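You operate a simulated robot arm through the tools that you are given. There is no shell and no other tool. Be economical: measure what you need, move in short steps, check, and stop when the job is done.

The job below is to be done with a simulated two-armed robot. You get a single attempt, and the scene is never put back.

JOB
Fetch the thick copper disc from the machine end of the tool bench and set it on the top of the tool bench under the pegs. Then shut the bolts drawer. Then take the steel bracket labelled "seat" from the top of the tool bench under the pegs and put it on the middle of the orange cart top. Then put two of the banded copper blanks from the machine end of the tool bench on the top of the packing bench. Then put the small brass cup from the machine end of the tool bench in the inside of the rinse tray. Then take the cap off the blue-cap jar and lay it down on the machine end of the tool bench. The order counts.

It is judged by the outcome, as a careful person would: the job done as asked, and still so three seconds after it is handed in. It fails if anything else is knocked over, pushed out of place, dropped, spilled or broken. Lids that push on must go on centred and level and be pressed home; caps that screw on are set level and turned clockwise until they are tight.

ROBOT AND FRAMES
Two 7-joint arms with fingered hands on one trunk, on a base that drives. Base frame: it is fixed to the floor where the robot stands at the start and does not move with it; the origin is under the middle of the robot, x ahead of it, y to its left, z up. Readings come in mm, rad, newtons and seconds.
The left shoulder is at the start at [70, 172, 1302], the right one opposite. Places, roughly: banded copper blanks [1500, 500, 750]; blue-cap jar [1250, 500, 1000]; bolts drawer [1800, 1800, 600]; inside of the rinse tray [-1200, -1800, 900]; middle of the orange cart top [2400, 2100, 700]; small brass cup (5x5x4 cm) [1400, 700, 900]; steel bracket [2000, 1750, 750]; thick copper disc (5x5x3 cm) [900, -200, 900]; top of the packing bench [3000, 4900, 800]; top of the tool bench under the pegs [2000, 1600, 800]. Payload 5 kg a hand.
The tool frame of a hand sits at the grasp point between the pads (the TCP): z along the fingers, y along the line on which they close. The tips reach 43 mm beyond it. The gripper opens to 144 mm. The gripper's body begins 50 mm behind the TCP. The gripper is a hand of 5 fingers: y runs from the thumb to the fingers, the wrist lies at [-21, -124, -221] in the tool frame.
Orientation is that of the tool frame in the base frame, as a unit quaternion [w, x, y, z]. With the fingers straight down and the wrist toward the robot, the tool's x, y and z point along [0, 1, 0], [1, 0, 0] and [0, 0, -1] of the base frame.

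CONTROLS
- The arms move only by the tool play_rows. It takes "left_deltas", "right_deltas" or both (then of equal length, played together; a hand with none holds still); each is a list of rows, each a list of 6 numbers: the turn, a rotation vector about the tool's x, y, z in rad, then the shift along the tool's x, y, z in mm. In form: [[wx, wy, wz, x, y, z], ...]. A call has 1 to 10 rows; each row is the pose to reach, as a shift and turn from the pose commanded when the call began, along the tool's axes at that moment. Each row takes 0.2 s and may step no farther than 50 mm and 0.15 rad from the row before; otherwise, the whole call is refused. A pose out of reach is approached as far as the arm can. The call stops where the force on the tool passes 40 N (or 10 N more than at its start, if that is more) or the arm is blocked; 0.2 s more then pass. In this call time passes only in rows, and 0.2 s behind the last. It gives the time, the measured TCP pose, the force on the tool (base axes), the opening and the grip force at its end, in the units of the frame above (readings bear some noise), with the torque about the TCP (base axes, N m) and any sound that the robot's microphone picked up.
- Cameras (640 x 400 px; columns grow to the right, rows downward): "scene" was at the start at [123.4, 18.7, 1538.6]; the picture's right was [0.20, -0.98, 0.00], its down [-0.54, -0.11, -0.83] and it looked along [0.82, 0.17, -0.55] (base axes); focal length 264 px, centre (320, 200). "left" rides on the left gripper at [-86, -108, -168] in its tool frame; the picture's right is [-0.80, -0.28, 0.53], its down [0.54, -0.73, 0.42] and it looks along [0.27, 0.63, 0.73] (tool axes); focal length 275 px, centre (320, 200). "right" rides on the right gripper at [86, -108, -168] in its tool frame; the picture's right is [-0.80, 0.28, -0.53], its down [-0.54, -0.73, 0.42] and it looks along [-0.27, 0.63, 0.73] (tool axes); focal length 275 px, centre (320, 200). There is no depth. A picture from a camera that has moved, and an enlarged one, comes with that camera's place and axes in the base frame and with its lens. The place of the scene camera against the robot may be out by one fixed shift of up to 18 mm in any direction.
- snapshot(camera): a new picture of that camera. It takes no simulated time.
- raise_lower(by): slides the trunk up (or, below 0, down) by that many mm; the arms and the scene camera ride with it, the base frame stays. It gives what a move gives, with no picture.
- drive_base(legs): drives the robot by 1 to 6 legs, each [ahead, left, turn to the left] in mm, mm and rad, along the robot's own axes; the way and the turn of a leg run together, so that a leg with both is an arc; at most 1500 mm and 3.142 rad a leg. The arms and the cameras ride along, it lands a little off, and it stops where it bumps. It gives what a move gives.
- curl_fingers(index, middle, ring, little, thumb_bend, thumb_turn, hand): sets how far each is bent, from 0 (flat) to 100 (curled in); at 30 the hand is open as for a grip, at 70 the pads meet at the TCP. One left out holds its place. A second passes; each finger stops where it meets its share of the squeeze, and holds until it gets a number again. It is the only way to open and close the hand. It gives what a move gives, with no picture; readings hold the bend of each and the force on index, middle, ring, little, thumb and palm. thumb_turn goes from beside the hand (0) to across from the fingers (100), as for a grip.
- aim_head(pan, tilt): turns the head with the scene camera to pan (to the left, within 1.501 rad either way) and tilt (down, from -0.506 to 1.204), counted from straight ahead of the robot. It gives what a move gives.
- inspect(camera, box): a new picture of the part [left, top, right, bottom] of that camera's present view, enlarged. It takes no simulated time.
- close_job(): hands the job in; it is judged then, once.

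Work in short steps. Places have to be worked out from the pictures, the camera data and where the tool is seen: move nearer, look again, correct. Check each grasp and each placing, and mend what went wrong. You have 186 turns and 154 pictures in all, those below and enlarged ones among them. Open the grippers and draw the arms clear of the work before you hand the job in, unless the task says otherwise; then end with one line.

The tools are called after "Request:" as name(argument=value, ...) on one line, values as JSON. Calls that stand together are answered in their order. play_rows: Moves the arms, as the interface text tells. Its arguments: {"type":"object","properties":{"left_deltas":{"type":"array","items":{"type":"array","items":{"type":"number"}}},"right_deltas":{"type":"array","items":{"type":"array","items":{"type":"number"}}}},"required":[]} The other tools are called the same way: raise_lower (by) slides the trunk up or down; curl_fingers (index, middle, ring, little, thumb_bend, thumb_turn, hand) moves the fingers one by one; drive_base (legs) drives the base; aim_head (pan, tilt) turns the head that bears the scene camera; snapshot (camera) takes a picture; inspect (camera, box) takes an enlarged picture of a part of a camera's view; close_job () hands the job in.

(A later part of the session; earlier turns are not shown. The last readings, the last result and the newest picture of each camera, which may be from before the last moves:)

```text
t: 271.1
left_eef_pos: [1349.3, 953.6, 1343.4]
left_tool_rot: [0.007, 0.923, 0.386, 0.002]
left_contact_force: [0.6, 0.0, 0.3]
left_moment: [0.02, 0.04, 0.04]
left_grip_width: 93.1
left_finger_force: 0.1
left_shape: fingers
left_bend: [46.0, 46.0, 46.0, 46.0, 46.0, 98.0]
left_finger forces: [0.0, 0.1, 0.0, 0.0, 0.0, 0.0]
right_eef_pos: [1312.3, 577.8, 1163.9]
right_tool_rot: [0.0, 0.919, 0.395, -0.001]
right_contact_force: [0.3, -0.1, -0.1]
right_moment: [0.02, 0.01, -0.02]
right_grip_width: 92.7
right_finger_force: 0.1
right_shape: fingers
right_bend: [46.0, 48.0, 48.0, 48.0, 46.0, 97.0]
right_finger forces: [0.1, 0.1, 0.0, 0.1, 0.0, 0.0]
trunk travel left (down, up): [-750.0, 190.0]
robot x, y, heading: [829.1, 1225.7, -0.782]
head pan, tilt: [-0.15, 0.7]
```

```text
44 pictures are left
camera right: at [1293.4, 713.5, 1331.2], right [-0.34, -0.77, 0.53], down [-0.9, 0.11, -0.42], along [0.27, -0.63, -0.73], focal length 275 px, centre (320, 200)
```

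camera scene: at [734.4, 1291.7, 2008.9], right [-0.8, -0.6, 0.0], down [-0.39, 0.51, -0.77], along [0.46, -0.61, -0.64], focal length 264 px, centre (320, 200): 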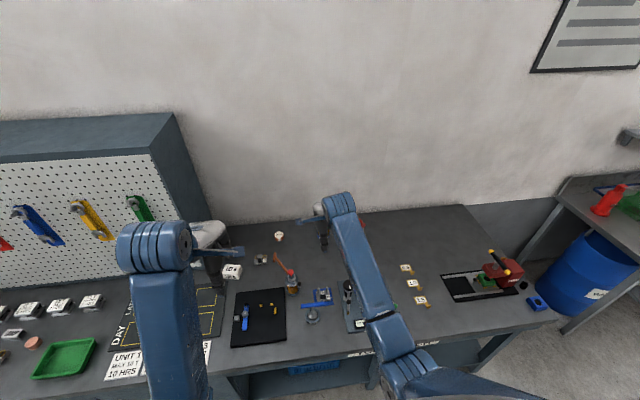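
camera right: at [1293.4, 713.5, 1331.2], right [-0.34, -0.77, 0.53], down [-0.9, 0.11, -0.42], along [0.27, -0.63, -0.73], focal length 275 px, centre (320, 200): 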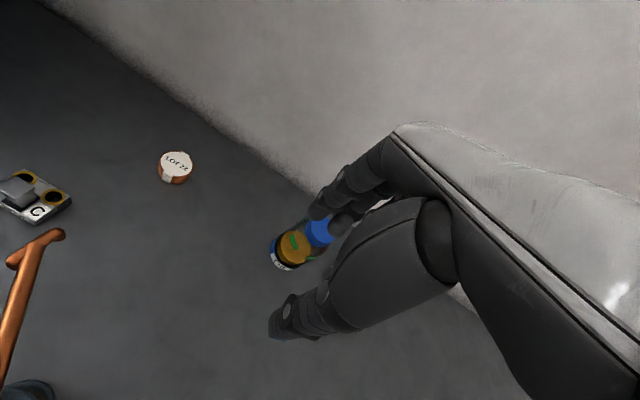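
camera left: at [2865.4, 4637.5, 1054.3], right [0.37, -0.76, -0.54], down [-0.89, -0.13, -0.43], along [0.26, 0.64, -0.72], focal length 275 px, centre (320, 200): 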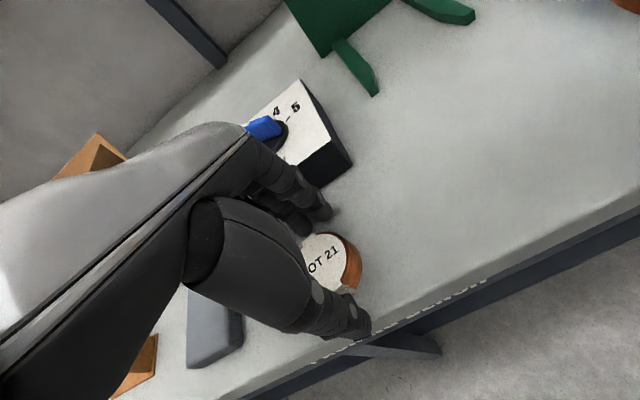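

The cap is near [1364,438] and the jar top about z≈980. I move the hand above it, nudging the base 20 mm forward for reach.

Request:
drive_base(legs=[[22, 0, 0]])

Request:
play_rows(right_deltas=[[0, 0, 0, -22, 30, 0], [0, 0, 0, -44, 60, 10], [0, 0, 0, -66, 90, 20], [0, 0, 0, -66, 114, 40]])

Request:
snapshot(camera="right")

Request:
inspect(camera="scene", box=[260, 160, 420, 290])

```text
t: 271.9
left_eef_pos: [1359.1, 942.9, 1347.5]
left_tool_rot: [0.009, 0.923, 0.385, 0.004]
left_contact_force: [-0.8, 0.9, 1.0]
left_moment: [-0.09, -0.07, -0.01]
left_grip_width: 92.6
left_finger_force: 0.1
left_shape: fingers
left_bend: [46.0, 46.0, 46.0, 46.0, 46.0, 98.0]
left_finger forces: [0.0, 0.0, 0.0, 0.0, 0.0, 0.1]
right_eef_pos: [1322.8, 565.8, 1166.9]
right_tool_rot: [0.002, 0.919, 0.394, 0.0]
right_contact_force: [-1.1, 0.5, 0.2]
right_moment: [-0.1, -0.08, -0.04]
right_grip_width: 92.8
right_finger_force: 0.0
right_shape: fingers
right_bend: [46.0, 48.0, 48.0, 48.0, 46.0, 97.0]
right_finger forces: [0.0, 0.0, 0.0, 0.1, 0.1, 0.1]
trunk travel left (down, up): [-750.0, 190.0]
robot x, y, heading: [847.5, 1209.8, -0.781]
head pan, tilt: [-0.15, 0.7]
```

```text
t: 272.9
left_eef_pos: [1366.6, 937.4, 1343.4]
left_tool_rot: [0.006, 0.923, 0.384, 0.002]
left_contact_force: [1.0, -1.5, -0.3]
left_moment: [0.0, 0.06, 0.0]
left_grip_width: 92.9
left_finger_force: 0.0
left_shape: fingers
left_bend: [46.0, 46.0, 46.0, 46.0, 46.0, 98.0]
left_finger forces: [0.1, 0.0, 0.0, 0.0, 0.0, 0.0]
right_eef_pos: [1365.7, 435.4, 1119.8]
right_tool_rot: [-0.001, 0.919, 0.394, -0.001]
right_contact_force: [0.3, -0.7, -0.3]
right_moment: [0.08, 0.01, 0.02]
right_grip_width: 92.9
right_finger_force: 0.1
right_shape: fingers
right_bend: [46.0, 48.0, 48.0, 48.0, 46.0, 97.0]
right_finger forces: [0.0, 0.0, 0.0, 0.0, 0.1, 0.0]
trunk travel left (down, up): [-750.0, 190.0]
robot x, y, heading: [851.0, 1211.3, -0.778]
head pan, tilt: [-0.15, 0.7]
```

```text
43 pictures are left
camera right: at [1348.0, 570.4, 1288.6], right [-0.34, -0.77, 0.53], down [-0.9, 0.11, -0.42], along [0.27, -0.62, -0.73], focal length 275 px, centre (320, 200)
```

right: 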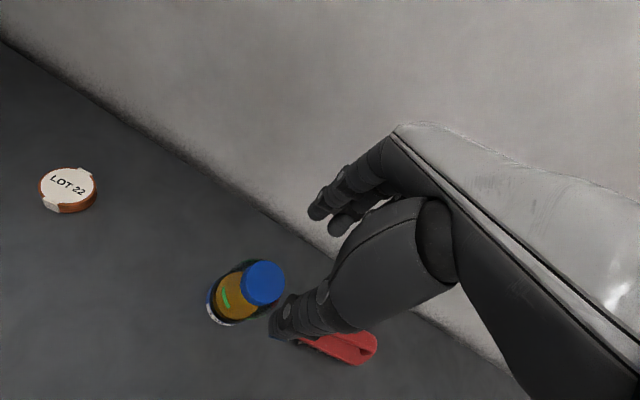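

```text
3.08 times, centred on (340, 225) of scene
camera zoom: at [923.6, 1104.8, 1878.4], right [-0.8, -0.6, 0.0], down [-0.39, 0.52, -0.76], along [0.46, -0.61, -0.65], focal length 812 px, centre (258, 123)
```

zoom: 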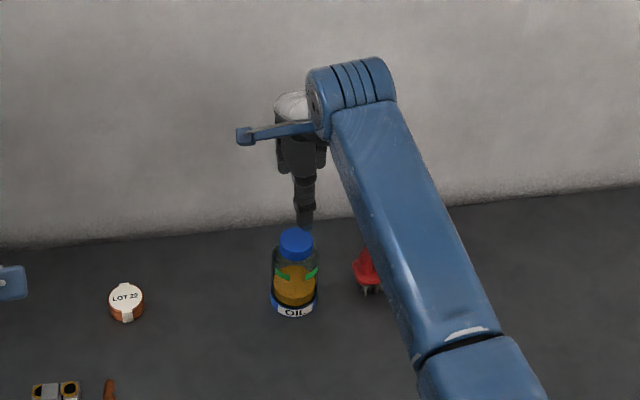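

Triangulated: cap centre is [1371,424], top at z≈960. To have wrist range for unscrewing, I lift the hand and lower the trunk 170 mm, then settle above the cap.

Request:
play_rows(right_deltas=[[0, 0, 0, -2, 4, -45], [0, 0, 0, -4, 8, -90], [0, 0, 0, -5, 12, -135]])

Request:
raise_lower(by=-170)

Request:
snapshot(camera="right")

```text
t: 273.7
left_eef_pos: [1364.9, 939.3, 1344.0]
left_tool_rot: [0.007, 0.923, 0.385, 0.003]
left_contact_force: [0.1, -0.1, -0.2]
left_moment: [-0.01, 0.0, -0.05]
left_grip_width: 92.8
left_finger_force: 0.0
left_shape: fingers
left_bend: [46.0, 46.0, 46.0, 46.0, 46.0, 98.0]
left_finger forces: [0.1, 0.1, 0.0, 0.0, 0.0, 0.1]
right_eef_pos: [1369.9, 423.6, 1255.8]
right_tool_rot: [-0.001, 0.919, 0.394, -0.002]
right_contact_force: [0.3, 0.4, -1.2]
right_moment: [0.02, -0.02, 0.01]
right_grip_width: 92.7
right_finger_force: 0.1
right_shape: fingers
right_bend: [46.0, 48.0, 48.0, 48.0, 46.0, 97.0]
right_finger forces: [0.1, 0.0, 0.0, 0.0, 0.0, 0.0]
trunk travel left (down, up): [-750.0, 190.0]
robot x, y, heading: [849.5, 1208.9, -0.779]
head pan, tilt: [-0.15, 0.7]
```

```text
t: 275.6
left_eef_pos: [1364.2, 939.1, 1174.3]
left_tool_rot: [0.007, 0.923, 0.385, 0.002]
left_contact_force: [0.3, 0.8, 0.9]
left_moment: [0.02, -0.01, 0.01]
left_grip_width: 93.1
left_finger_force: 0.0
left_shape: fingers
left_bend: [46.0, 46.0, 46.0, 46.0, 46.0, 98.0]
left_finger forces: [0.0, 0.0, 0.0, 0.0, 0.1, 0.0]
right_eef_pos: [1370.3, 423.6, 1087.0]
right_tool_rot: [-0.001, 0.919, 0.395, -0.001]
right_contact_force: [-0.2, 0.7, -0.8]
right_moment: [-0.01, 0.0, 0.01]
right_grip_width: 93.0
right_finger_force: 0.0
right_shape: fingers
right_bend: [46.0, 48.0, 48.0, 48.0, 46.0, 97.0]
right_finger forces: [0.0, 0.0, 0.1, 0.0, 0.0, 0.0]
trunk travel left (down, up): [-580.0, 360.0]
robot x, y, heading: [846.2, 1210.2, -0.778]
head pan, tilt: [-0.15, 0.7]
```

```text
41 pictures are left
camera right: at [1351.5, 560.1, 1255.7], right [-0.34, -0.77, 0.53], down [-0.9, 0.11, -0.42], along [0.27, -0.63, -0.73], focal length 275 px, centre (320, 200)
```

right: 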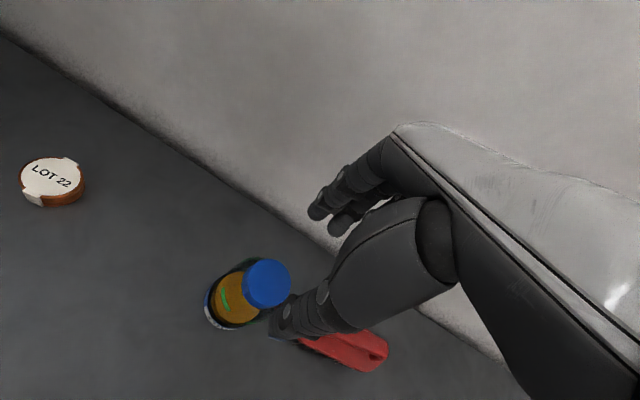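

The cap sits right below. I turn the hand 0.3 rad clockwise to gain unscrewing range, and descend around the cap.

Request:
play_rows(right_deltas=[[0, 0, 0.1, -1, 1, 20], [0, 0, 0.2, -2, 2, 40], [0, 0, 0.3, -2, 2, 60], [0, 0, 0.3, -2, 2, 80], [0, 0, 0.3, -2, 2, 92], [0, 0, 0.3, -2, 2, 100]])

Request:
snapshot(camera="right")

Request:
inspect(camera="scene", box=[260, 140, 440, 290])

```text
t: 277.0
left_eef_pos: [1364.6, 938.9, 1174.9]
left_tool_rot: [0.008, 0.923, 0.386, 0.003]
left_contact_force: [0.5, 0.3, -0.7]
left_moment: [0.03, 0.02, -0.01]
left_grip_width: 92.9
left_finger_force: 0.1
left_shape: fingers
left_bend: [46.0, 46.0, 46.0, 46.0, 46.0, 98.0]
left_finger forces: [0.0, 0.0, 0.2, 0.0, 0.1, 0.0]
right_eef_pos: [1370.6, 419.8, 985.7]
right_tool_rot: [-0.001, 0.968, 0.252, -0.002]
right_contact_force: [0.1, -0.2, 0.8]
right_moment: [0.03, 0.03, 0.0]
right_grip_width: 93.0
right_finger_force: 0.0
right_shape: fingers
right_bend: [46.0, 48.0, 48.0, 48.0, 46.0, 97.0]
right_finger forces: [0.1, 0.0, 0.1, 0.1, 0.0, 0.1]
trunk travel left (down, up): [-580.0, 360.0]
robot x, y, heading: [848.3, 1213.1, -0.781]
head pan, tilt: [-0.15, 0.7]
```

```text
40 pictures are left
camera right: at [1393.3, 556.2, 1154.8], right [-0.55, -0.64, 0.53], down [-0.83, 0.37, -0.42], along [0.07, -0.68, -0.73], focal length 275 px, centre (320, 200)
```

right: 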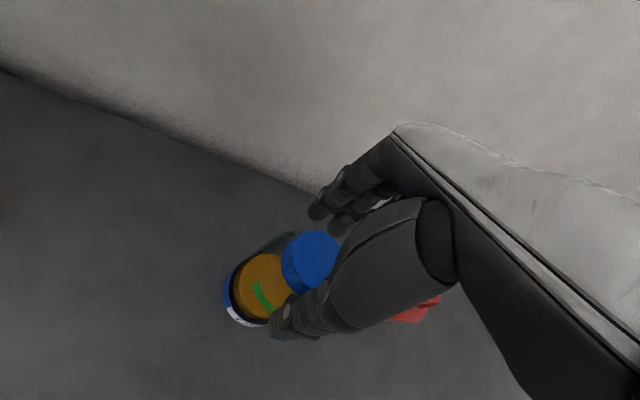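

```text
2.67 times, centred on (350, 215) of scene
camera zoom: at [920.4, 1107.3, 1708.8], right [-0.8, -0.6, 0.0], down [-0.38, 0.52, -0.76], along [0.46, -0.61, -0.64], focal length 704 px, centre (240, 160)
```

zoom: 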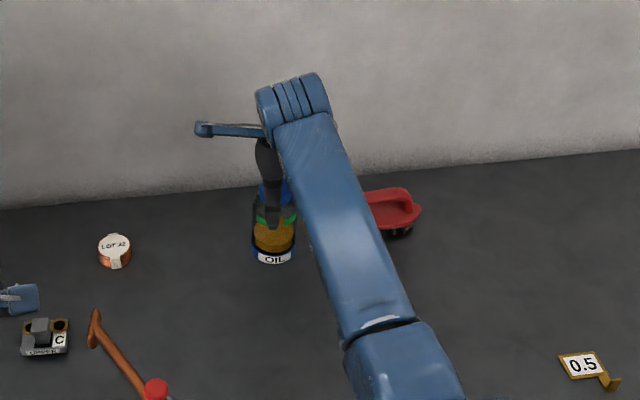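

The cap is centred between thumb and fingers. Close on it.

Request:
curl_fingers(hand="right", index=70, middle=72, ring=68, little=60, thumb_bend=70)

Request:
snapshot(camera="right")

```text
t: 278.0
left_eef_pos: [1363.4, 940.4, 1174.7]
left_tool_rot: [0.007, 0.923, 0.385, 0.001]
left_contact_force: [0.3, -0.5, 0.1]
left_moment: [0.04, -0.01, -0.03]
left_grip_width: 92.6
left_finger_force: 0.1
left_shape: fingers
left_bend: [46.0, 46.0, 46.0, 46.0, 46.0, 98.0]
left_finger forces: [0.0, 0.0, 0.1, 0.1, 0.0, 0.0]
right_eef_pos: [1368.9, 419.3, 988.6]
right_tool_rot: [0.0, 0.967, 0.253, 0.0]
right_contact_force: [-0.7, -2.8, 15.0]
right_moment: [-0.16, -0.03, -0.01]
right_grip_width: 63.6
right_finger_force: 17.8
right_shape: fingers
right_bend: [54.0, 58.0, 68.0, 60.0, 59.0, 96.0]
right_finger forces: [9.4, 9.7, 0.1, 0.0, 16.9, 0.1]
trunk travel left (down, up): [-580.0, 360.0]
robot x, y, heading: [845.9, 1212.2, -0.776]
head pan, tilt: [-0.15, 0.7]
```

```text
38 pictures are left
camera right: at [1392.5, 556.8, 1157.1], right [-0.56, -0.64, 0.54], down [-0.83, 0.37, -0.42], along [0.07, -0.68, -0.73], focal length 275 px, centre (320, 200)
```

right: 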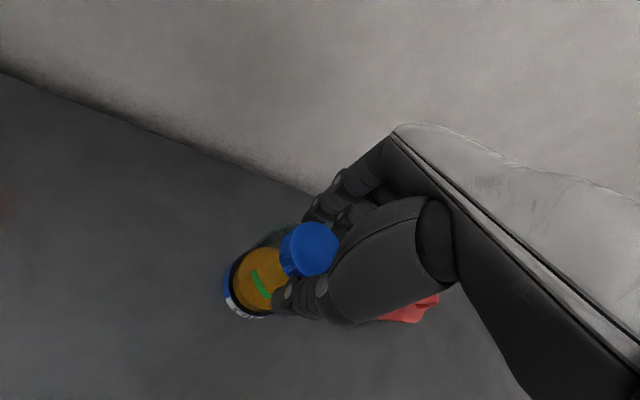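

Grip width 64 mm with an upward push suggests the fingertips caught the jar's shoulder below the cap. I release, raise 13 mm, and grip again.

Request:
curl_fingers(hand="right", index=46, middle=48, ring=48, little=48, thumb_bend=46)

Request:
play_rows(right_deltas=[[0, 0, 0, 3, 0, -7], [0, 0, 0, 3, 0, -13]])

Request:
curl_fingers(hand="right", index=70, middle=72, ring=68, little=60, thumb_bend=70)

Request:
inspect(camera="right", box=[200, 180, 400, 340])

```text
t: 279.0
left_eef_pos: [1364.5, 938.3, 1175.5]
left_tool_rot: [0.007, 0.923, 0.385, 0.002]
left_contact_force: [-0.1, -0.1, -0.6]
left_moment: [0.01, 0.01, 0.03]
left_grip_width: 92.9
left_finger_force: 0.0
left_shape: fingers
left_bend: [46.0, 46.0, 46.0, 46.0, 46.0, 98.0]
left_finger forces: [0.1, 0.1, 0.0, 0.2, 0.0, 0.0]
right_eef_pos: [1369.9, 419.8, 984.7]
right_tool_rot: [0.0, 0.968, 0.253, -0.001]
right_contact_force: [0.7, 0.4, -0.5]
right_moment: [0.0, -0.02, -0.02]
right_grip_width: 92.6
right_finger_force: 0.0
right_shape: fingers
right_bend: [46.0, 48.0, 48.0, 48.0, 46.0, 97.0]
right_finger forces: [0.0, 0.0, 0.0, 0.1, 0.1, 0.0]
trunk travel left (down, up): [-580.0, 360.0]
robot x, y, heading: [852.5, 1210.1, -0.779]
head pan, tilt: [-0.15, 0.7]
```

```text
t: 279.6
left_eef_pos: [1364.0, 938.4, 1174.1]
left_tool_rot: [0.007, 0.923, 0.385, 0.002]
left_contact_force: [-1.4, -1.1, 0.8]
left_moment: [0.03, 0.01, 0.01]
left_grip_width: 93.0
left_finger_force: 0.1
left_shape: fingers
left_bend: [46.0, 46.0, 46.0, 46.0, 46.0, 98.0]
left_finger forces: [0.0, 0.0, 0.1, 0.0, 0.0, 0.0]
right_eef_pos: [1372.1, 422.9, 999.4]
right_tool_rot: [-0.001, 0.968, 0.252, -0.001]
right_contact_force: [-0.2, -0.4, 0.6]
right_moment: [0.01, 0.01, 0.0]
right_grip_width: 92.5
right_finger_force: 0.0
right_shape: fingers
right_bend: [46.0, 48.0, 48.0, 48.0, 46.0, 97.0]
right_finger forces: [0.0, 0.0, 0.0, 0.0, 0.0, 0.0]
trunk travel left (down, up): [-580.0, 360.0]
robot x, y, heading: [849.0, 1212.4, -0.777]
head pan, tilt: [-0.15, 0.7]
```

```text
t: 280.6
left_eef_pos: [1363.9, 939.0, 1175.3]
left_tool_rot: [0.006, 0.923, 0.385, 0.002]
left_contact_force: [-1.7, 0.3, 0.3]
left_moment: [0.01, 0.01, 0.0]
left_grip_width: 92.7
left_finger_force: 0.0
left_shape: fingers
left_bend: [46.0, 46.0, 46.0, 46.0, 46.0, 98.0]
left_finger forces: [0.0, 0.1, 0.0, 0.1, 0.1, 0.0]
right_eef_pos: [1372.0, 421.9, 1000.0]
right_tool_rot: [0.0, 0.967, 0.253, -0.001]
right_contact_force: [0.0, -1.4, 2.8]
right_moment: [-0.13, 0.06, 0.03]
right_grip_width: 49.7
right_finger_force: 17.8
right_shape: fingers
right_bend: [59.0, 64.0, 68.0, 60.0, 60.0, 96.0]
right_finger forces: [8.2, 11.1, 0.0, 0.0, 16.3, 0.0]
trunk travel left (down, up): [-580.0, 360.0]
robot x, y, heading: [847.5, 1208.0, -0.779]
head pan, tilt: [-0.15, 0.7]
```

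```text
2.50 times, centred on (300, 260) of right
camera zoom: at [1395.4, 557.9, 1168.5], right [-0.55, -0.64, 0.54], down [-0.83, 0.37, -0.42], along [0.07, -0.68, -0.73], focal length 688 px, centre (370, 50)
```

zoom: 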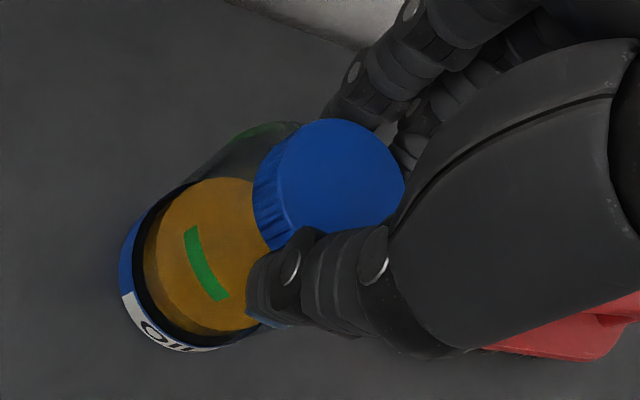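

The cap (≈50 mm, ribbed screw cap) is gripped. I turn counter-clockwise 0.6 rad and watch torque, sound and whether the jar turns.

Request:
play_rows(right_deltas=[[0, 0, -0.1, 0, 0, 0], [0, 0, -0.2, 0, 0, 0], [0, 0, -0.3, 0, 0, 0], [0, 0, -0.4, 0, 0, 0], [0, 0, -0.5, 0, 0, 0], [0, 0, -0.6, 0, 0, 0]])

Request:
inspect(camera="right", box=[200, 180, 400, 340])

```text
t: 282.0
left_eef_pos: [1363.5, 938.8, 1177.0]
left_tool_rot: [0.006, 0.923, 0.385, 0.002]
left_contact_force: [0.2, -0.2, 0.2]
left_moment: [-0.03, -0.02, -0.02]
left_grip_width: 92.9
left_finger_force: 0.1
left_shape: fingers
left_bend: [46.0, 46.0, 46.0, 46.0, 46.0, 98.0]
left_finger forces: [0.0, 0.0, 0.1, 0.0, 0.1, 0.1]
right_eef_pos: [1371.4, 422.2, 999.2]
right_tool_rot: [0.0, 0.849, 0.529, -0.001]
right_contact_force: [0.0, -1.7, 1.7]
right_moment: [-0.08, -0.01, -0.01]
right_grip_width: 49.5
right_finger_force: 17.2
right_shape: fingers
right_bend: [59.0, 64.0, 68.0, 60.0, 60.0, 96.0]
right_finger forces: [8.9, 9.9, 0.1, 0.1, 15.7, 0.0]
trunk travel left (down, up): [-580.0, 360.0]
robot x, y, heading: [851.0, 1211.6, -0.776]
head pan, tilt: [-0.15, 0.7]
```

```text
2.50 times, centred on (300, 260) of right
camera zoom: at [1313.8, 546.6, 1168.5], right [-0.1, -0.84, 0.53], down [-0.89, -0.17, -0.42], along [0.44, -0.52, -0.73], focal length 688 px, centre (370, 50)
```

zoom: 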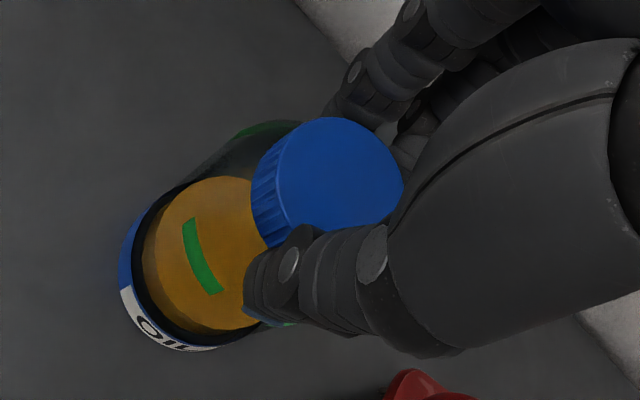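

The jar turns along with the cap, so it needs holding. First a cheap try: press down about 25 N to pin the jar on the bench while twisting.

Request:
play_rows(right_deltas=[[0, 0, 0, 0, 0, 3], [0, 0, 0, 0, 0, 5], [0, 0, -0.06, 0, 0, 6], [0, 0, -0.12, 0, 0, 6], [0, 0, -0.18, 0, 0, 6], [0, 0, -0.24, 0, 0, 6], [0, 0, -0.3, 0, 0, 6]])

Request:
inspect(camera="right", box=[200, 180, 400, 340])

```text
t: 283.6
left_eef_pos: [1363.6, 940.2, 1176.0]
left_tool_rot: [0.008, 0.923, 0.385, 0.002]
left_contact_force: [0.2, -0.6, 0.1]
left_moment: [0.0, -0.01, 0.01]
left_grip_width: 93.0
left_finger_force: 0.1
left_shape: fingers
left_bend: [46.0, 46.0, 46.0, 46.0, 46.0, 98.0]
left_finger forces: [0.0, 0.0, 0.1, 0.1, 0.0, 0.1]
right_eef_pos: [1372.6, 425.1, 996.8]
right_tool_rot: [0.001, 0.76, 0.65, -0.001]
right_contact_force: [5.0, -3.6, 27.2]
right_moment: [-0.16, -0.32, -0.28]
right_grip_width: 49.4
right_finger_force: 24.4
right_shape: fingers
right_bend: [59.0, 64.0, 68.0, 60.0, 62.0, 94.0]
right_finger forces: [11.7, 19.9, 0.0, 0.0, 16.5, 0.0]
trunk travel left (down, up): [-580.0, 360.0]
robot x, y, heading: [846.6, 1207.2, -0.783]
head pan, tilt: [-0.15, 0.7]
```

```text
2.50 times, centred on (300, 260) of right
camera zoom: at [1279.4, 526.1, 1165.6], right [0.15, -0.83, 0.54], down [-0.8, -0.42, -0.42], along [0.58, -0.36, -0.73], focal length 688 px, centre (370, 50)
```

zoom: 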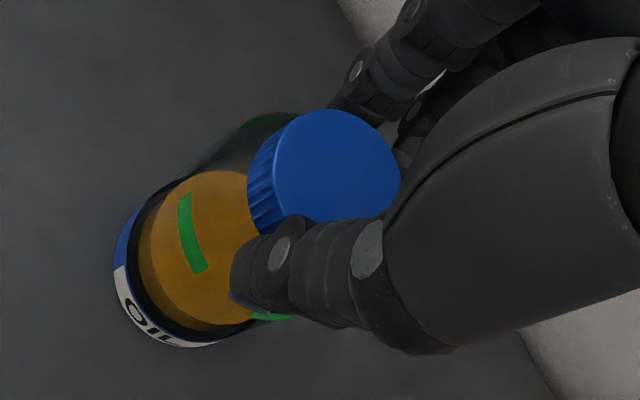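

Torque built to 0.28 N·m and the jar lagged slightly, so pinning partly works. One more try with a bit more pressure, then I compare the label's orientation.

Request:
play_rows(right_deltas=[[0, 0, 0, 0, 0, 1.5], [0, 0, -0.1, 0, 0, 1.5], [0, 0, -0.2, 0, 0, 1.5], [0, 0, -0.3, 0, 0, 1.5], [0, 0, -0.4, 0, 0, 1.5]])

Request:
inspect(camera="right", box=[200, 180, 400, 340])

```text
t: 284.8
left_eef_pos: [1362.3, 941.1, 1175.6]
left_tool_rot: [0.008, 0.923, 0.384, 0.001]
left_contact_force: [0.6, 0.1, 0.1]
left_moment: [0.03, -0.02, 0.0]
left_grip_width: 92.8
left_finger_force: 0.1
left_shape: fingers
left_bend: [46.0, 46.0, 46.0, 46.0, 46.0, 98.0]
left_finger forces: [0.1, 0.0, 0.0, 0.0, 0.0, 0.0]
right_eef_pos: [1372.0, 425.1, 996.2]
right_tool_rot: [0.0, 0.616, 0.787, -0.001]
right_contact_force: [1.0, -0.5, 31.2]
right_moment: [0.13, -0.11, -0.36]
right_grip_width: 48.6
right_finger_force: 24.6
right_shape: fingers
right_bend: [59.0, 72.0, 68.0, 60.0, 62.0, 92.0]
right_finger forces: [13.3, 17.1, 0.0, 0.0, 19.7, 0.1]
trunk travel left (down, up): [-580.0, 360.0]
robot x, y, heading: [847.1, 1209.2, -0.781]
head pan, tilt: [-0.15, 0.7]
```

```text
2.50 times, centred on (300, 260) of right
camera zoom: at [1245.7, 481.6, 1164.3], right [0.47, -0.7, 0.54], down [-0.57, -0.7, -0.42], along [0.67, -0.11, -0.73], focal length 688 px, centre (370, 50)
```

zoom: 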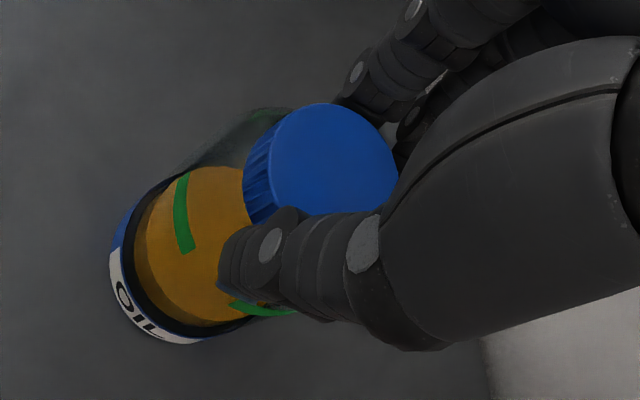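

The jar still mostly slides (0.36 N·m), so the left hand must hold it. I first turn the jar back to its original facing without pressure, then release the cap and lift the right hand clear.

Request:
play_rows(right_deltas=[[0, 0, 0, 0, 0, -7], [0, 0, 0.14, 0, 0, -7], [0, 0, 0.28, 0, 0, -7], [0, 0, 0.42, 0, 0, -7], [0, 0, 0.56, 0, 0, -7], [0, 0, 0.7, 0, 0, -7], [0, 0, 0.84, 0, 0, -7], [0, 0, 0.98, 0, 0, -7]])

Request:
curl_fingers(hand="right", index=44, middle=46, ring=48, little=48, thumb_bend=44)

Request:
play_rows(right_deltas=[[0, 0, 0, 0, 0, -20], [0, 0, 0, 0, 0, -60], [0, 0, 0, 0, 0, -105], [0, 0, 0, 0, 0, -150], [0, 0, 0, -30, 0, -170]])

Request:
play_rows(left_deltas=[[-0.03, -0.11, -0.071, 0, 0, -15], [-0.059, -0.219, -0.142, 0, 0, -30], [-0.088, -0.329, -0.213, 0, 0, -40], [-0.118, -0.438, -0.284, 0, 0, -40], [-0.147, -0.548, -0.355, 0, 0, -40], [-0.177, -0.657, -0.426, 0, 0, -40], [-0.206, -0.767, -0.497, 0, 0, -40]])

Request:
snapshot(camera="scene")

```text
t: 286.6
left_eef_pos: [1365.1, 938.6, 1175.0]
left_tool_rot: [0.007, 0.923, 0.385, 0.001]
left_contact_force: [0.5, -0.1, 0.7]
left_moment: [-0.01, -0.05, 0.02]
left_grip_width: 92.8
left_finger_force: 0.1
left_shape: fingers
left_bend: [46.0, 46.0, 46.0, 46.0, 46.0, 98.0]
left_finger forces: [0.1, 0.0, 0.0, 0.1, 0.1, 0.0]
right_eef_pos: [1372.1, 422.3, 999.6]
right_tool_rot: [-0.001, 0.915, 0.403, 0.0]
right_contact_force: [-0.3, 0.4, -0.2]
right_moment: [-0.1, 0.02, 0.03]
right_grip_width: 48.9
right_finger_force: 17.2
right_shape: fingers
right_bend: [59.0, 64.0, 68.0, 60.0, 61.0, 95.0]
right_finger forces: [8.3, 10.3, 0.1, 0.0, 15.2, 0.0]
trunk travel left (down, up): [-580.0, 360.0]
robot x, y, heading: [849.6, 1209.8, -0.779]
head pan, tilt: [-0.15, 0.7]
```

```text
t: 287.6
left_eef_pos: [1364.6, 936.8, 1174.2]
left_tool_rot: [0.007, 0.923, 0.384, 0.002]
left_contact_force: [-0.8, 0.0, 0.6]
left_moment: [-0.03, 0.0, -0.02]
left_grip_width: 92.8
left_finger_force: 0.1
left_shape: fingers
left_bend: [46.0, 46.0, 46.0, 46.0, 46.0, 98.0]
left_finger forces: [0.1, 0.0, 0.0, 0.0, 0.0, 0.0]
right_eef_pos: [1371.0, 422.0, 1000.2]
right_tool_rot: [-0.001, 0.915, 0.404, 0.0]
right_contact_force: [0.3, -1.0, 0.3]
right_moment: [-0.01, 0.0, -0.04]
right_grip_width: 99.5
right_finger_force: 0.0
right_shape: fingers
right_bend: [44.0, 46.0, 48.0, 48.0, 44.0, 97.0]
right_finger forces: [0.1, 0.1, 0.1, 0.1, 0.0, 0.0]
trunk travel left (down, up): [-580.0, 360.0]
robot x, y, heading: [848.6, 1208.3, -0.779]
head pan, tilt: [-0.15, 0.7]
```

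```text
t: 288.8
left_eef_pos: [1363.0, 939.1, 1173.6]
left_tool_rot: [0.006, 0.923, 0.385, 0.003]
left_contact_force: [0.0, -0.5, 0.3]
left_moment: [0.01, -0.06, 0.01]
left_grip_width: 92.7
left_finger_force: 0.0
left_shape: fingers
left_bend: [46.0, 46.0, 46.0, 46.0, 46.0, 98.0]
left_finger forces: [0.0, 0.0, 0.0, 0.0, 0.1, 0.1]
right_eef_pos: [1350.4, 399.6, 1169.9]
right_tool_rot: [-0.001, 0.915, 0.404, 0.0]
right_contact_force: [0.8, 0.4, -0.3]
right_moment: [0.01, 0.0, -0.02]
right_grip_width: 99.8
right_finger_force: 0.1
right_shape: fingers
right_bend: [44.0, 46.0, 48.0, 48.0, 44.0, 98.0]
right_finger forces: [0.0, 0.0, 0.0, 0.0, 0.1, 0.0]
trunk travel left (down, up): [-580.0, 360.0]
robot x, y, heading: [847.5, 1211.9, -0.779]
head pan, tilt: [-0.15, 0.7]
```

```text
t: 290.1
left_eef_pos: [1424.5, 961.3, 1208.7]
left_tool_rot: [0.185, 0.807, 0.538, -0.157]
left_contact_force: [-0.4, -0.2, 0.3]
left_moment: [0.01, -0.02, -0.02]
left_grip_width: 93.0
left_finger_force: 0.0
left_shape: fingers
left_bend: [46.0, 46.0, 46.0, 46.0, 46.0, 98.0]
left_finger forces: [0.0, 0.0, 0.1, 0.0, 0.0, 0.0]
left hand out of reach, approached as far as the arm can: row 3, 4, 5, 6
right_eef_pos: [1351.8, 400.5, 1169.5]
right_tool_rot: [0.0, 0.915, 0.403, -0.001]
right_contact_force: [0.3, 0.3, 0.6]
right_moment: [0.0, 0.0, 0.01]
right_grip_width: 99.7
right_finger_force: 0.1
right_shape: fingers
right_bend: [44.0, 46.0, 48.0, 48.0, 44.0, 98.0]
right_finger forces: [0.1, 0.1, 0.1, 0.1, 0.0, 0.0]
trunk travel left (down, up): [-580.0, 360.0]
robot x, y, heading: [850.9, 1209.0, -0.779]
head pan, tilt: [-0.15, 0.7]
stopped in row 6 (left hand): the arm was blocked; the commanded pose is now the measured one
```

```text
33 pictures are left
camera scene: at [920.1, 1108.0, 1708.8], right [-0.8, -0.6, 0.0], down [-0.38, 0.52, -0.77], along [0.46, -0.61, -0.64], focal length 264 px, centre (320, 200)
```

scene: 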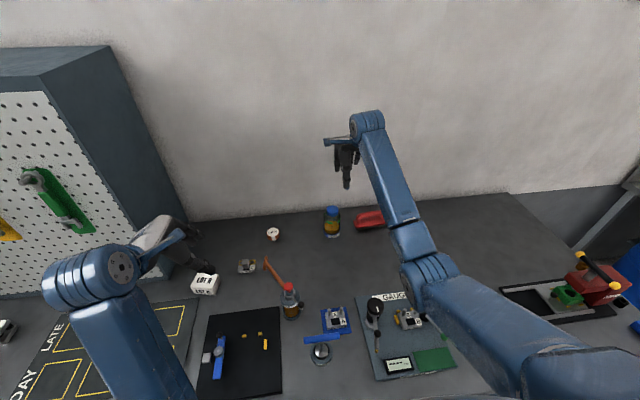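

The combined tilt hit a joint limit. A pure forearm roll (hand pointing right and down, closing line still along n) should be more natural, so I try that for the left hand in free space.

Request:
play_rows(left_deltas=[[0.077, -0.109, 0.046, -28, -1, 14], [0.154, -0.219, 0.092, -57, -3, 29], [0.231, -0.328, 0.138, -86, -4, 44], [0.308, -0.438, 0.184, -115, -6, 58], [0.385, -0.547, 0.23, -144, -7, 73]])

Request:
snapshot(camera="scene")

```text
t: 291.3
left_eef_pos: [1362.6, 811.9, 1206.3]
left_tool_rot: [0.183, 0.811, 0.337, -0.443]
left_contact_force: [-0.3, -0.3, -0.1]
left_moment: [0.0, -0.02, -0.04]
left_grip_width: 92.8
left_finger_force: 0.0
left_shape: fingers
left_bend: [46.0, 46.0, 46.0, 46.0, 46.0, 98.0]
left_finger forces: [0.0, 0.0, 0.1, 0.1, 0.0, 0.0]
right_eef_pos: [1352.7, 398.9, 1169.3]
right_tool_rot: [-0.001, 0.915, 0.404, -0.001]
right_contact_force: [1.2, -1.3, -0.7]
right_moment: [0.04, 0.02, -0.02]
right_grip_width: 99.8
right_finger_force: 0.2
right_shape: fingers
right_bend: [44.0, 46.0, 48.0, 48.0, 44.0, 98.0]
right_finger forces: [0.0, 0.0, 0.1, 0.1, 0.0, 0.0]
trunk travel left (down, up): [-580.0, 360.0]
robot x, y, heading: [849.1, 1210.7, -0.778]
head pan, tilt: [-0.15, 0.7]
```

```text
32 pictures are left
camera scene: at [920.8, 1105.8, 1708.6], right [-0.8, -0.6, 0.0], down [-0.39, 0.52, -0.76], along [0.46, -0.61, -0.65], focal length 264 px, centre (320, 200)
```

scene: 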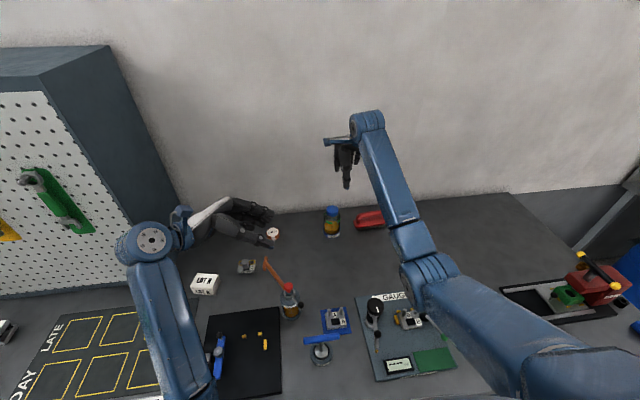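

That posture is reachable. I curl away the ring and little fingers, lower the trunk 100 mm for reach, and bring the left hand to the left of the jar.

Request:
curl_fingers(hand="left", index=38, middle=38, ring=100, little=100, thumb_bend=38)

Request:
raise_lower(by=-100)

Request:
play_rows(left_deltas=[[0, 0, 0, -3, 40, 10], [0, 0, 0, -6, 80, 20], [0, 0, 0, -9, 120, 35], [0, 0, 0, -12, 160, 55], [0, 0, 0, -15, 200, 75], [0, 0, 0, -17, 240, 95], [0, 0, 0, -19, 282, 115]])

Request:
snapshot(camera="left")

Request:
snapshot(camera="scene")

```text
t: 292.3
left_eef_pos: [1361.7, 812.5, 1208.0]
left_tool_rot: [0.184, 0.811, 0.336, -0.442]
left_contact_force: [0.2, 0.4, 0.6]
left_moment: [0.0, 0.01, -0.04]
left_grip_width: 120.9
left_finger_force: 0.0
left_shape: fingers
left_bend: [38.0, 38.0, 100.0, 100.0, 38.0, 98.0]
left_finger forces: [0.0, 0.0, 0.1, 0.1, 0.0, 0.0]
right_eef_pos: [1353.7, 399.9, 1169.4]
right_tool_rot: [-0.001, 0.915, 0.404, -0.002]
right_contact_force: [0.1, -0.3, -0.1]
right_moment: [0.01, -0.01, 0.02]
right_grip_width: 100.2
right_finger_force: 0.1
right_shape: fingers
right_bend: [44.0, 46.0, 48.0, 48.0, 44.0, 98.0]
right_finger forces: [0.0, 0.1, 0.0, 0.1, 0.0, 0.0]
trunk travel left (down, up): [-580.0, 360.0]
robot x, y, heading: [847.6, 1209.4, -0.781]
head pan, tilt: [-0.15, 0.7]
```

```text
t: 293.7
left_eef_pos: [1360.3, 812.9, 1109.0]
left_tool_rot: [0.184, 0.811, 0.336, -0.441]
left_contact_force: [-0.1, 0.6, 0.2]
left_moment: [0.02, -0.01, 0.04]
left_grip_width: 120.9
left_finger_force: 0.0
left_shape: fingers
left_bend: [38.0, 38.0, 100.0, 100.0, 38.0, 98.0]
left_finger forces: [0.0, 0.1, 0.0, 0.1, 0.0, 0.0]
right_eef_pos: [1352.0, 400.3, 1070.9]
right_tool_rot: [0.0, 0.915, 0.404, 0.0]
right_contact_force: [0.5, 0.4, 0.3]
right_moment: [-0.01, 0.0, -0.02]
right_grip_width: 100.0
right_finger_force: 0.0
right_shape: fingers
right_bend: [44.0, 46.0, 48.0, 48.0, 44.0, 98.0]
right_finger forces: [0.0, 0.0, 0.0, 0.0, 0.0, 0.0]
trunk travel left (down, up): [-480.0, 460.0]
robot x, y, heading: [847.1, 1211.5, -0.786]
head pan, tilt: [-0.15, 0.7]
```

```text
t: 295.3
left_eef_pos: [1484.3, 533.9, 1060.3]
left_tool_rot: [0.182, 0.81, 0.337, -0.444]
left_contact_force: [0.0, 0.1, 0.6]
left_moment: [-0.06, 0.02, 0.01]
left_grip_width: 121.5
left_finger_force: 0.1
left_shape: fingers
left_bend: [38.0, 38.0, 100.0, 100.0, 38.0, 98.0]
left_finger forces: [0.0, 0.1, 0.1, 0.0, 0.1, 0.0]
right_eef_pos: [1352.7, 398.3, 1068.7]
right_tool_rot: [-0.001, 0.915, 0.403, -0.001]
right_contact_force: [0.7, -0.4, -0.3]
right_moment: [0.02, 0.03, 0.03]
right_grip_width: 100.0
right_finger_force: 0.0
right_shape: fingers
right_bend: [44.0, 46.0, 48.0, 48.0, 44.0, 98.0]
right_finger forces: [0.0, 0.0, 0.0, 0.0, 0.0, 0.0]
trunk travel left (down, up): [-480.0, 460.0]
robot x, y, heading: [848.2, 1210.8, -0.776]
head pan, tilt: [-0.15, 0.7]
```

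```text
31 pictures are left
camera left: at [1473.5, 677.4, 1223.1], right [-0.82, -0.42, 0.38], down [-0.56, 0.47, -0.68], along [0.11, -0.78, -0.62], focal length 275 px, centre (320, 200)
```

left: 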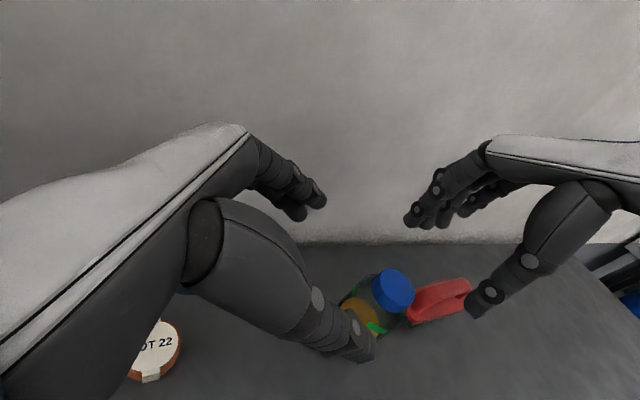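

```text
30 pictures are left
camera scene: at [921.1, 1104.9, 1608.4], right [-0.8, -0.6, 0.0], down [-0.39, 0.52, -0.76], along [0.46, -0.61, -0.65], focal length 264 px, centre (320, 200)
```

scene: 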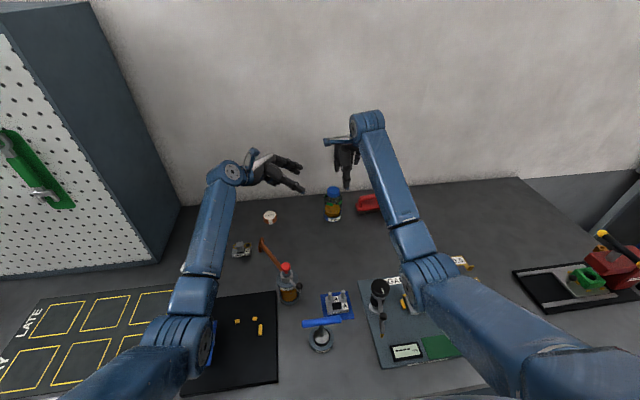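

The left camera shows the jar lined up between thumb and fingers. I go to the pre-grasp point first.

Request:
play_rows(left_deltas=[[0, 0, 0, 15, 0, 35], [0, 0, 0, 30, 0, 70], [0, 0, 0, 45, -1, 106], [0, 0, 0, 45, -1, 136], [0, 0, 0, 45, -1, 161]])

Request:
snapshot(camera="left")

```text
t: 296.5
left_eef_pos: [1401.9, 458.7, 937.5]
left_tool_rot: [0.183, 0.811, 0.336, -0.443]
left_contact_force: [0.4, 0.3, -0.4]
left_moment: [-0.04, -0.03, 0.0]
left_grip_width: 121.4
left_finger_force: 0.1
left_shape: fingers
left_bend: [38.0, 38.0, 100.0, 100.0, 38.0, 98.0]
left_finger forces: [0.0, 0.0, 0.0, 0.0, 0.1, 0.0]
right_eef_pos: [1352.2, 399.4, 1068.5]
right_tool_rot: [-0.001, 0.915, 0.403, 0.0]
right_contact_force: [0.1, -0.4, -0.4]
right_moment: [0.01, 0.04, -0.01]
right_grip_width: 99.8
right_finger_force: 0.1
right_shape: fingers
right_bend: [44.0, 46.0, 48.0, 48.0, 44.0, 98.0]
right_finger forces: [0.0, 0.0, 0.0, 0.0, 0.0, 0.0]
trunk travel left (down, up): [-480.0, 460.0]
robot x, y, heading: [848.3, 1211.6, -0.782]
head pan, tilt: [-0.15, 0.7]
```

```text
29 pictures are left
camera left: at [1391.5, 600.5, 1099.7], right [-0.82, -0.42, 0.38], down [-0.56, 0.47, -0.69], along [0.11, -0.78, -0.62], focal length 275 px, centre (320, 200)
```

left: 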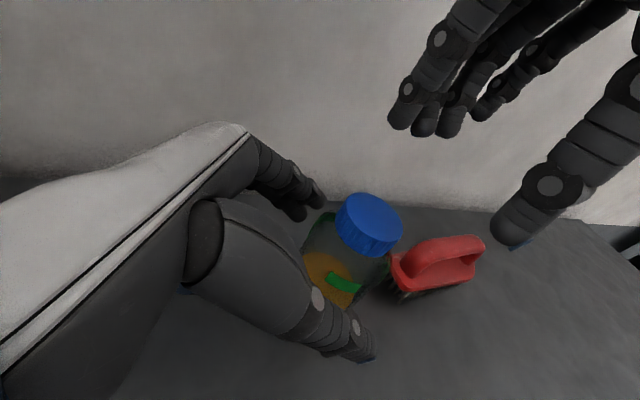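

Jar is nicely between thumb and fingers. I move in the last 50 mm and close gently.

Request:
play_rows(left_deltas=[[0, 0, 0, 1, 2, 15], [0, 0, 0, 3, 4, 32], [0, 0, 0, 4, 4, 50]])

Request:
curl_fingers(hand="left", index=68, middle=68, thumb_bend=68)

Request:
snapshot(camera="left")

Request:
inspect(camera="scene", box=[250, 110, 430, 250])

```text
t: 297.3
left_eef_pos: [1376.8, 427.7, 906.5]
left_tool_rot: [0.183, 0.811, 0.336, -0.443]
left_contact_force: [-0.8, -0.7, -0.6]
left_moment: [0.02, -0.04, 0.0]
left_grip_width: 121.7
left_finger_force: 0.0
left_shape: fingers
left_bend: [38.0, 38.0, 100.0, 100.0, 38.0, 98.0]
left_finger forces: [0.0, 0.0, 0.0, 0.0, 0.0, 0.1]
right_eef_pos: [1352.7, 399.1, 1070.0]
right_tool_rot: [-0.002, 0.915, 0.403, 0.0]
right_contact_force: [-0.5, -0.5, 0.1]
right_moment: [-0.02, 0.03, 0.0]
right_grip_width: 99.5
right_finger_force: 0.0
right_shape: fingers
right_bend: [44.0, 46.0, 48.0, 48.0, 44.0, 98.0]
right_finger forces: [0.0, 0.0, 0.0, 0.0, 0.0, 0.0]
trunk travel left (down, up): [-480.0, 460.0]
robot x, y, heading: [850.0, 1209.0, -0.781]
head pan, tilt: [-0.15, 0.7]
```

```text
t: 298.3
left_eef_pos: [1377.4, 427.4, 905.9]
left_tool_rot: [0.184, 0.81, 0.337, -0.444]
left_contact_force: [-0.1, -0.4, 0.7]
left_moment: [0.0, 0.0, 0.0]
left_grip_width: 63.1
left_finger_force: 21.6
left_shape: fingers
left_bend: [51.0, 56.0, 100.0, 100.0, 59.0, 96.0]
left_finger forces: [13.6, 7.9, 0.0, 0.0, 22.7, 0.1]
right_eef_pos: [1352.2, 400.7, 1068.8]
right_tool_rot: [0.0, 0.915, 0.403, -0.001]
right_contact_force: [-0.8, -0.2, 0.1]
right_moment: [-0.01, 0.02, -0.03]
right_grip_width: 99.7
right_finger_force: 0.0
right_shape: fingers
right_bend: [44.0, 46.0, 48.0, 48.0, 44.0, 98.0]
right_finger forces: [0.1, 0.0, 0.0, 0.0, 0.0, 0.0]
trunk travel left (down, up): [-480.0, 460.0]
robot x, y, heading: [850.3, 1211.3, -0.782]
head pan, tilt: [-0.15, 0.7]
```

```text
28 pictures are left
camera left: at [1366.8, 570.4, 1069.3], right [-0.82, -0.42, 0.38], down [-0.56, 0.47, -0.68], along [0.11, -0.78, -0.62], focal length 275 px, centre (320, 200)
```

left: 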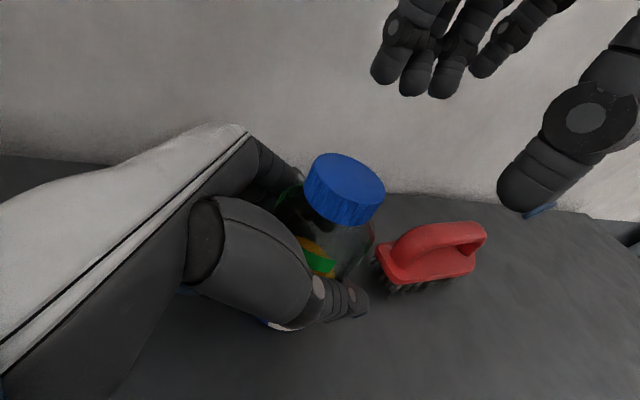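

```text
2.86 times, centred on (340, 180) of scene
camera zoom: at [920.4, 1106.8, 1608.7], right [-0.8, -0.6, 0.0], down [-0.38, 0.52, -0.76], along [0.46, -0.61, -0.64], focal length 754 px, centre (263, 257)
```

zoom: 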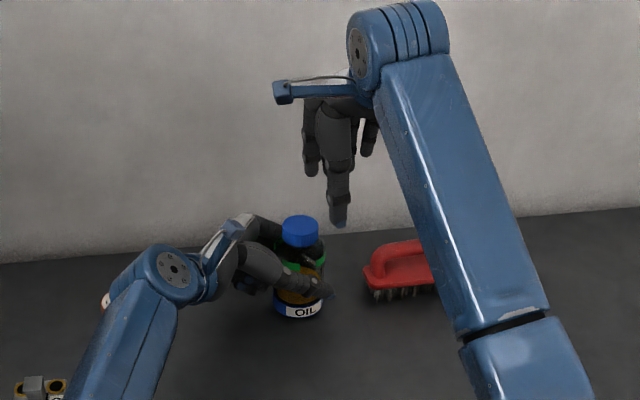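

The left hand holds the jar body firmly (22 N) with the cap free above. I place the right hand over the cap and check alignment.

Request:
play_rows(right_deltas=[[0, 0, 0, 15, 4, 0], [0, 0, 0, 29, 7, 0]])

Request:
snapshot(camera="right")

```text
t: 298.9
left_eef_pos: [1378.5, 428.0, 906.7]
left_tool_rot: [0.184, 0.81, 0.335, -0.444]
left_contact_force: [0.3, -0.3, -0.4]
left_moment: [0.0, 0.01, -0.03]
left_grip_width: 63.0
left_finger_force: 22.4
left_shape: fingers
left_bend: [51.0, 56.0, 100.0, 100.0, 59.0, 96.0]
left_finger forces: [13.6, 7.7, 0.1, 0.0, 22.7, 0.1]
right_eef_pos: [1377.1, 416.3, 1069.2]
right_tool_rot: [0.0, 0.915, 0.403, -0.001]
right_contact_force: [0.2, -0.6, 0.3]
right_moment: [0.01, 0.01, 0.0]
right_grip_width: 99.7
right_finger_force: 0.0
right_shape: fingers
right_bend: [44.0, 46.0, 48.0, 48.0, 44.0, 98.0]
right_finger forces: [0.0, 0.0, 0.0, 0.0, 0.0, 0.0]
trunk travel left (down, up): [-480.0, 460.0]
robot x, y, heading: [847.1, 1209.6, -0.783]
head pan, tilt: [-0.15, 0.7]
```

```text
26 pictures are left
camera right: at [1356.6, 552.5, 1238.0], right [-0.33, -0.78, 0.54], down [-0.9, 0.09, -0.42], along [0.28, -0.62, -0.73], focal length 275 px, centre (320, 200)
```

right: 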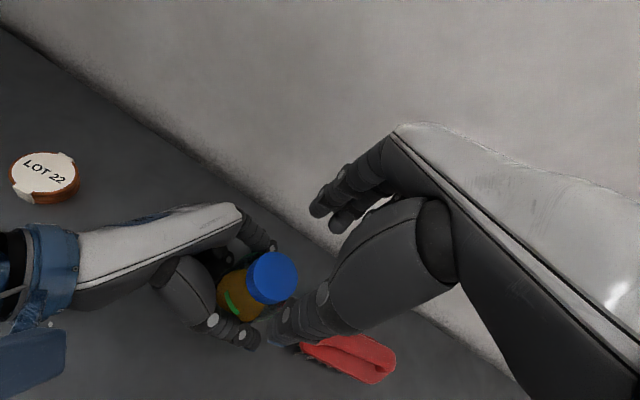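

Cap is at [1382,417]. I pre-rotate the right hand 0.5 rad clockwise and lower it around the cap to z≈1000, then grip.

Request:
play_rows(right_deltas=[[0, 0, 0.13, 2, 1, 0], [0, 0, 0.26, 4, 3, 0], [0, 0, 0.39, 4, 3, 10], [0, 0, 0.5, 4, 3, 30], [0, 0, 0.5, 4, 3, 50], [0, 0, 0.5, 4, 3, 62], [0, 0, 0.5, 4, 3, 69]])

Request:
curl_fingers(hand="right", index=72, middle=74, ring=66, little=60, thumb_bend=72)

Request:
snapshot(camera="right")

```text
t: 300.5
left_eef_pos: [1378.5, 427.9, 906.8]
left_tool_rot: [0.184, 0.81, 0.336, -0.443]
left_contact_force: [0.1, -0.5, -1.1]
left_moment: [-0.03, -0.04, -0.02]
left_grip_width: 63.0
left_finger_force: 22.2
left_shape: fingers
left_bend: [51.0, 56.0, 100.0, 100.0, 59.0, 96.0]
left_finger forces: [13.6, 7.8, 0.0, 0.0, 22.7, 0.0]
right_eef_pos: [1382.1, 417.9, 1000.3]
right_tool_rot: [0.0, 0.986, 0.165, 0.0]
right_contact_force: [-0.6, -0.1, 0.6]
right_moment: [0.04, 0.03, 0.0]
right_grip_width: 99.7
right_finger_force: 0.1
right_shape: fingers
right_bend: [44.0, 46.0, 48.0, 48.0, 44.0, 98.0]
right_finger forces: [0.0, 0.0, 0.0, 0.0, 0.0, 0.0]
trunk travel left (down, up): [-480.0, 460.0]
robot x, y, heading: [850.3, 1210.8, -0.782]
head pan, tilt: [-0.15, 0.7]
```

```text
t: 301.5
left_eef_pos: [1378.3, 429.0, 906.5]
left_tool_rot: [0.183, 0.811, 0.335, -0.444]
left_contact_force: [2.7, -0.2, -1.2]
left_moment: [0.1, 0.11, -0.04]
left_grip_width: 63.0
left_finger_force: 23.3
left_shape: fingers
left_bend: [50.0, 56.0, 100.0, 100.0, 60.0, 96.0]
left_finger forces: [15.6, 8.2, 0.0, 0.0, 22.1, 0.1]
right_eef_pos: [1381.2, 418.0, 999.6]
right_tool_rot: [-0.001, 0.987, 0.164, -0.001]
right_contact_force: [-1.6, 1.1, 2.4]
right_moment: [-0.02, 0.07, 0.08]
right_grip_width: 47.5
right_finger_force: 19.0
right_shape: fingers
right_bend: [61.0, 63.0, 66.0, 60.0, 59.0, 97.0]
right_finger forces: [8.5, 9.2, 0.0, 0.1, 19.2, 0.0]
trunk travel left (down, up): [-480.0, 460.0]
robot x, y, heading: [846.1, 1210.6, -0.78]
head pan, tilt: [-0.15, 0.7]
```

```text
25 pictures are left
camera right: at [1428.8, 547.1, 1168.9], right [-0.66, -0.53, 0.54], down [-0.75, 0.51, -0.42], along [-0.05, -0.68, -0.73], focal length 275 px, centre (320, 200)
```

right: 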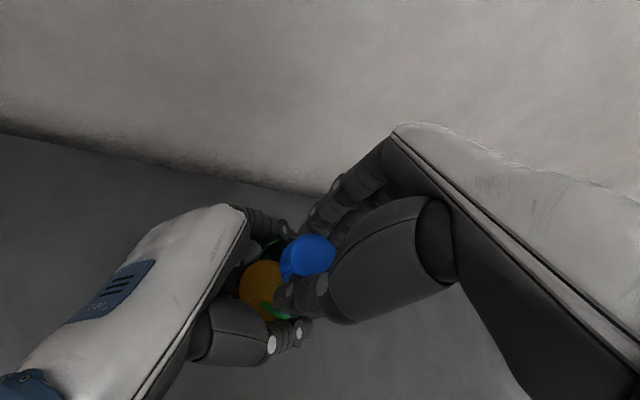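

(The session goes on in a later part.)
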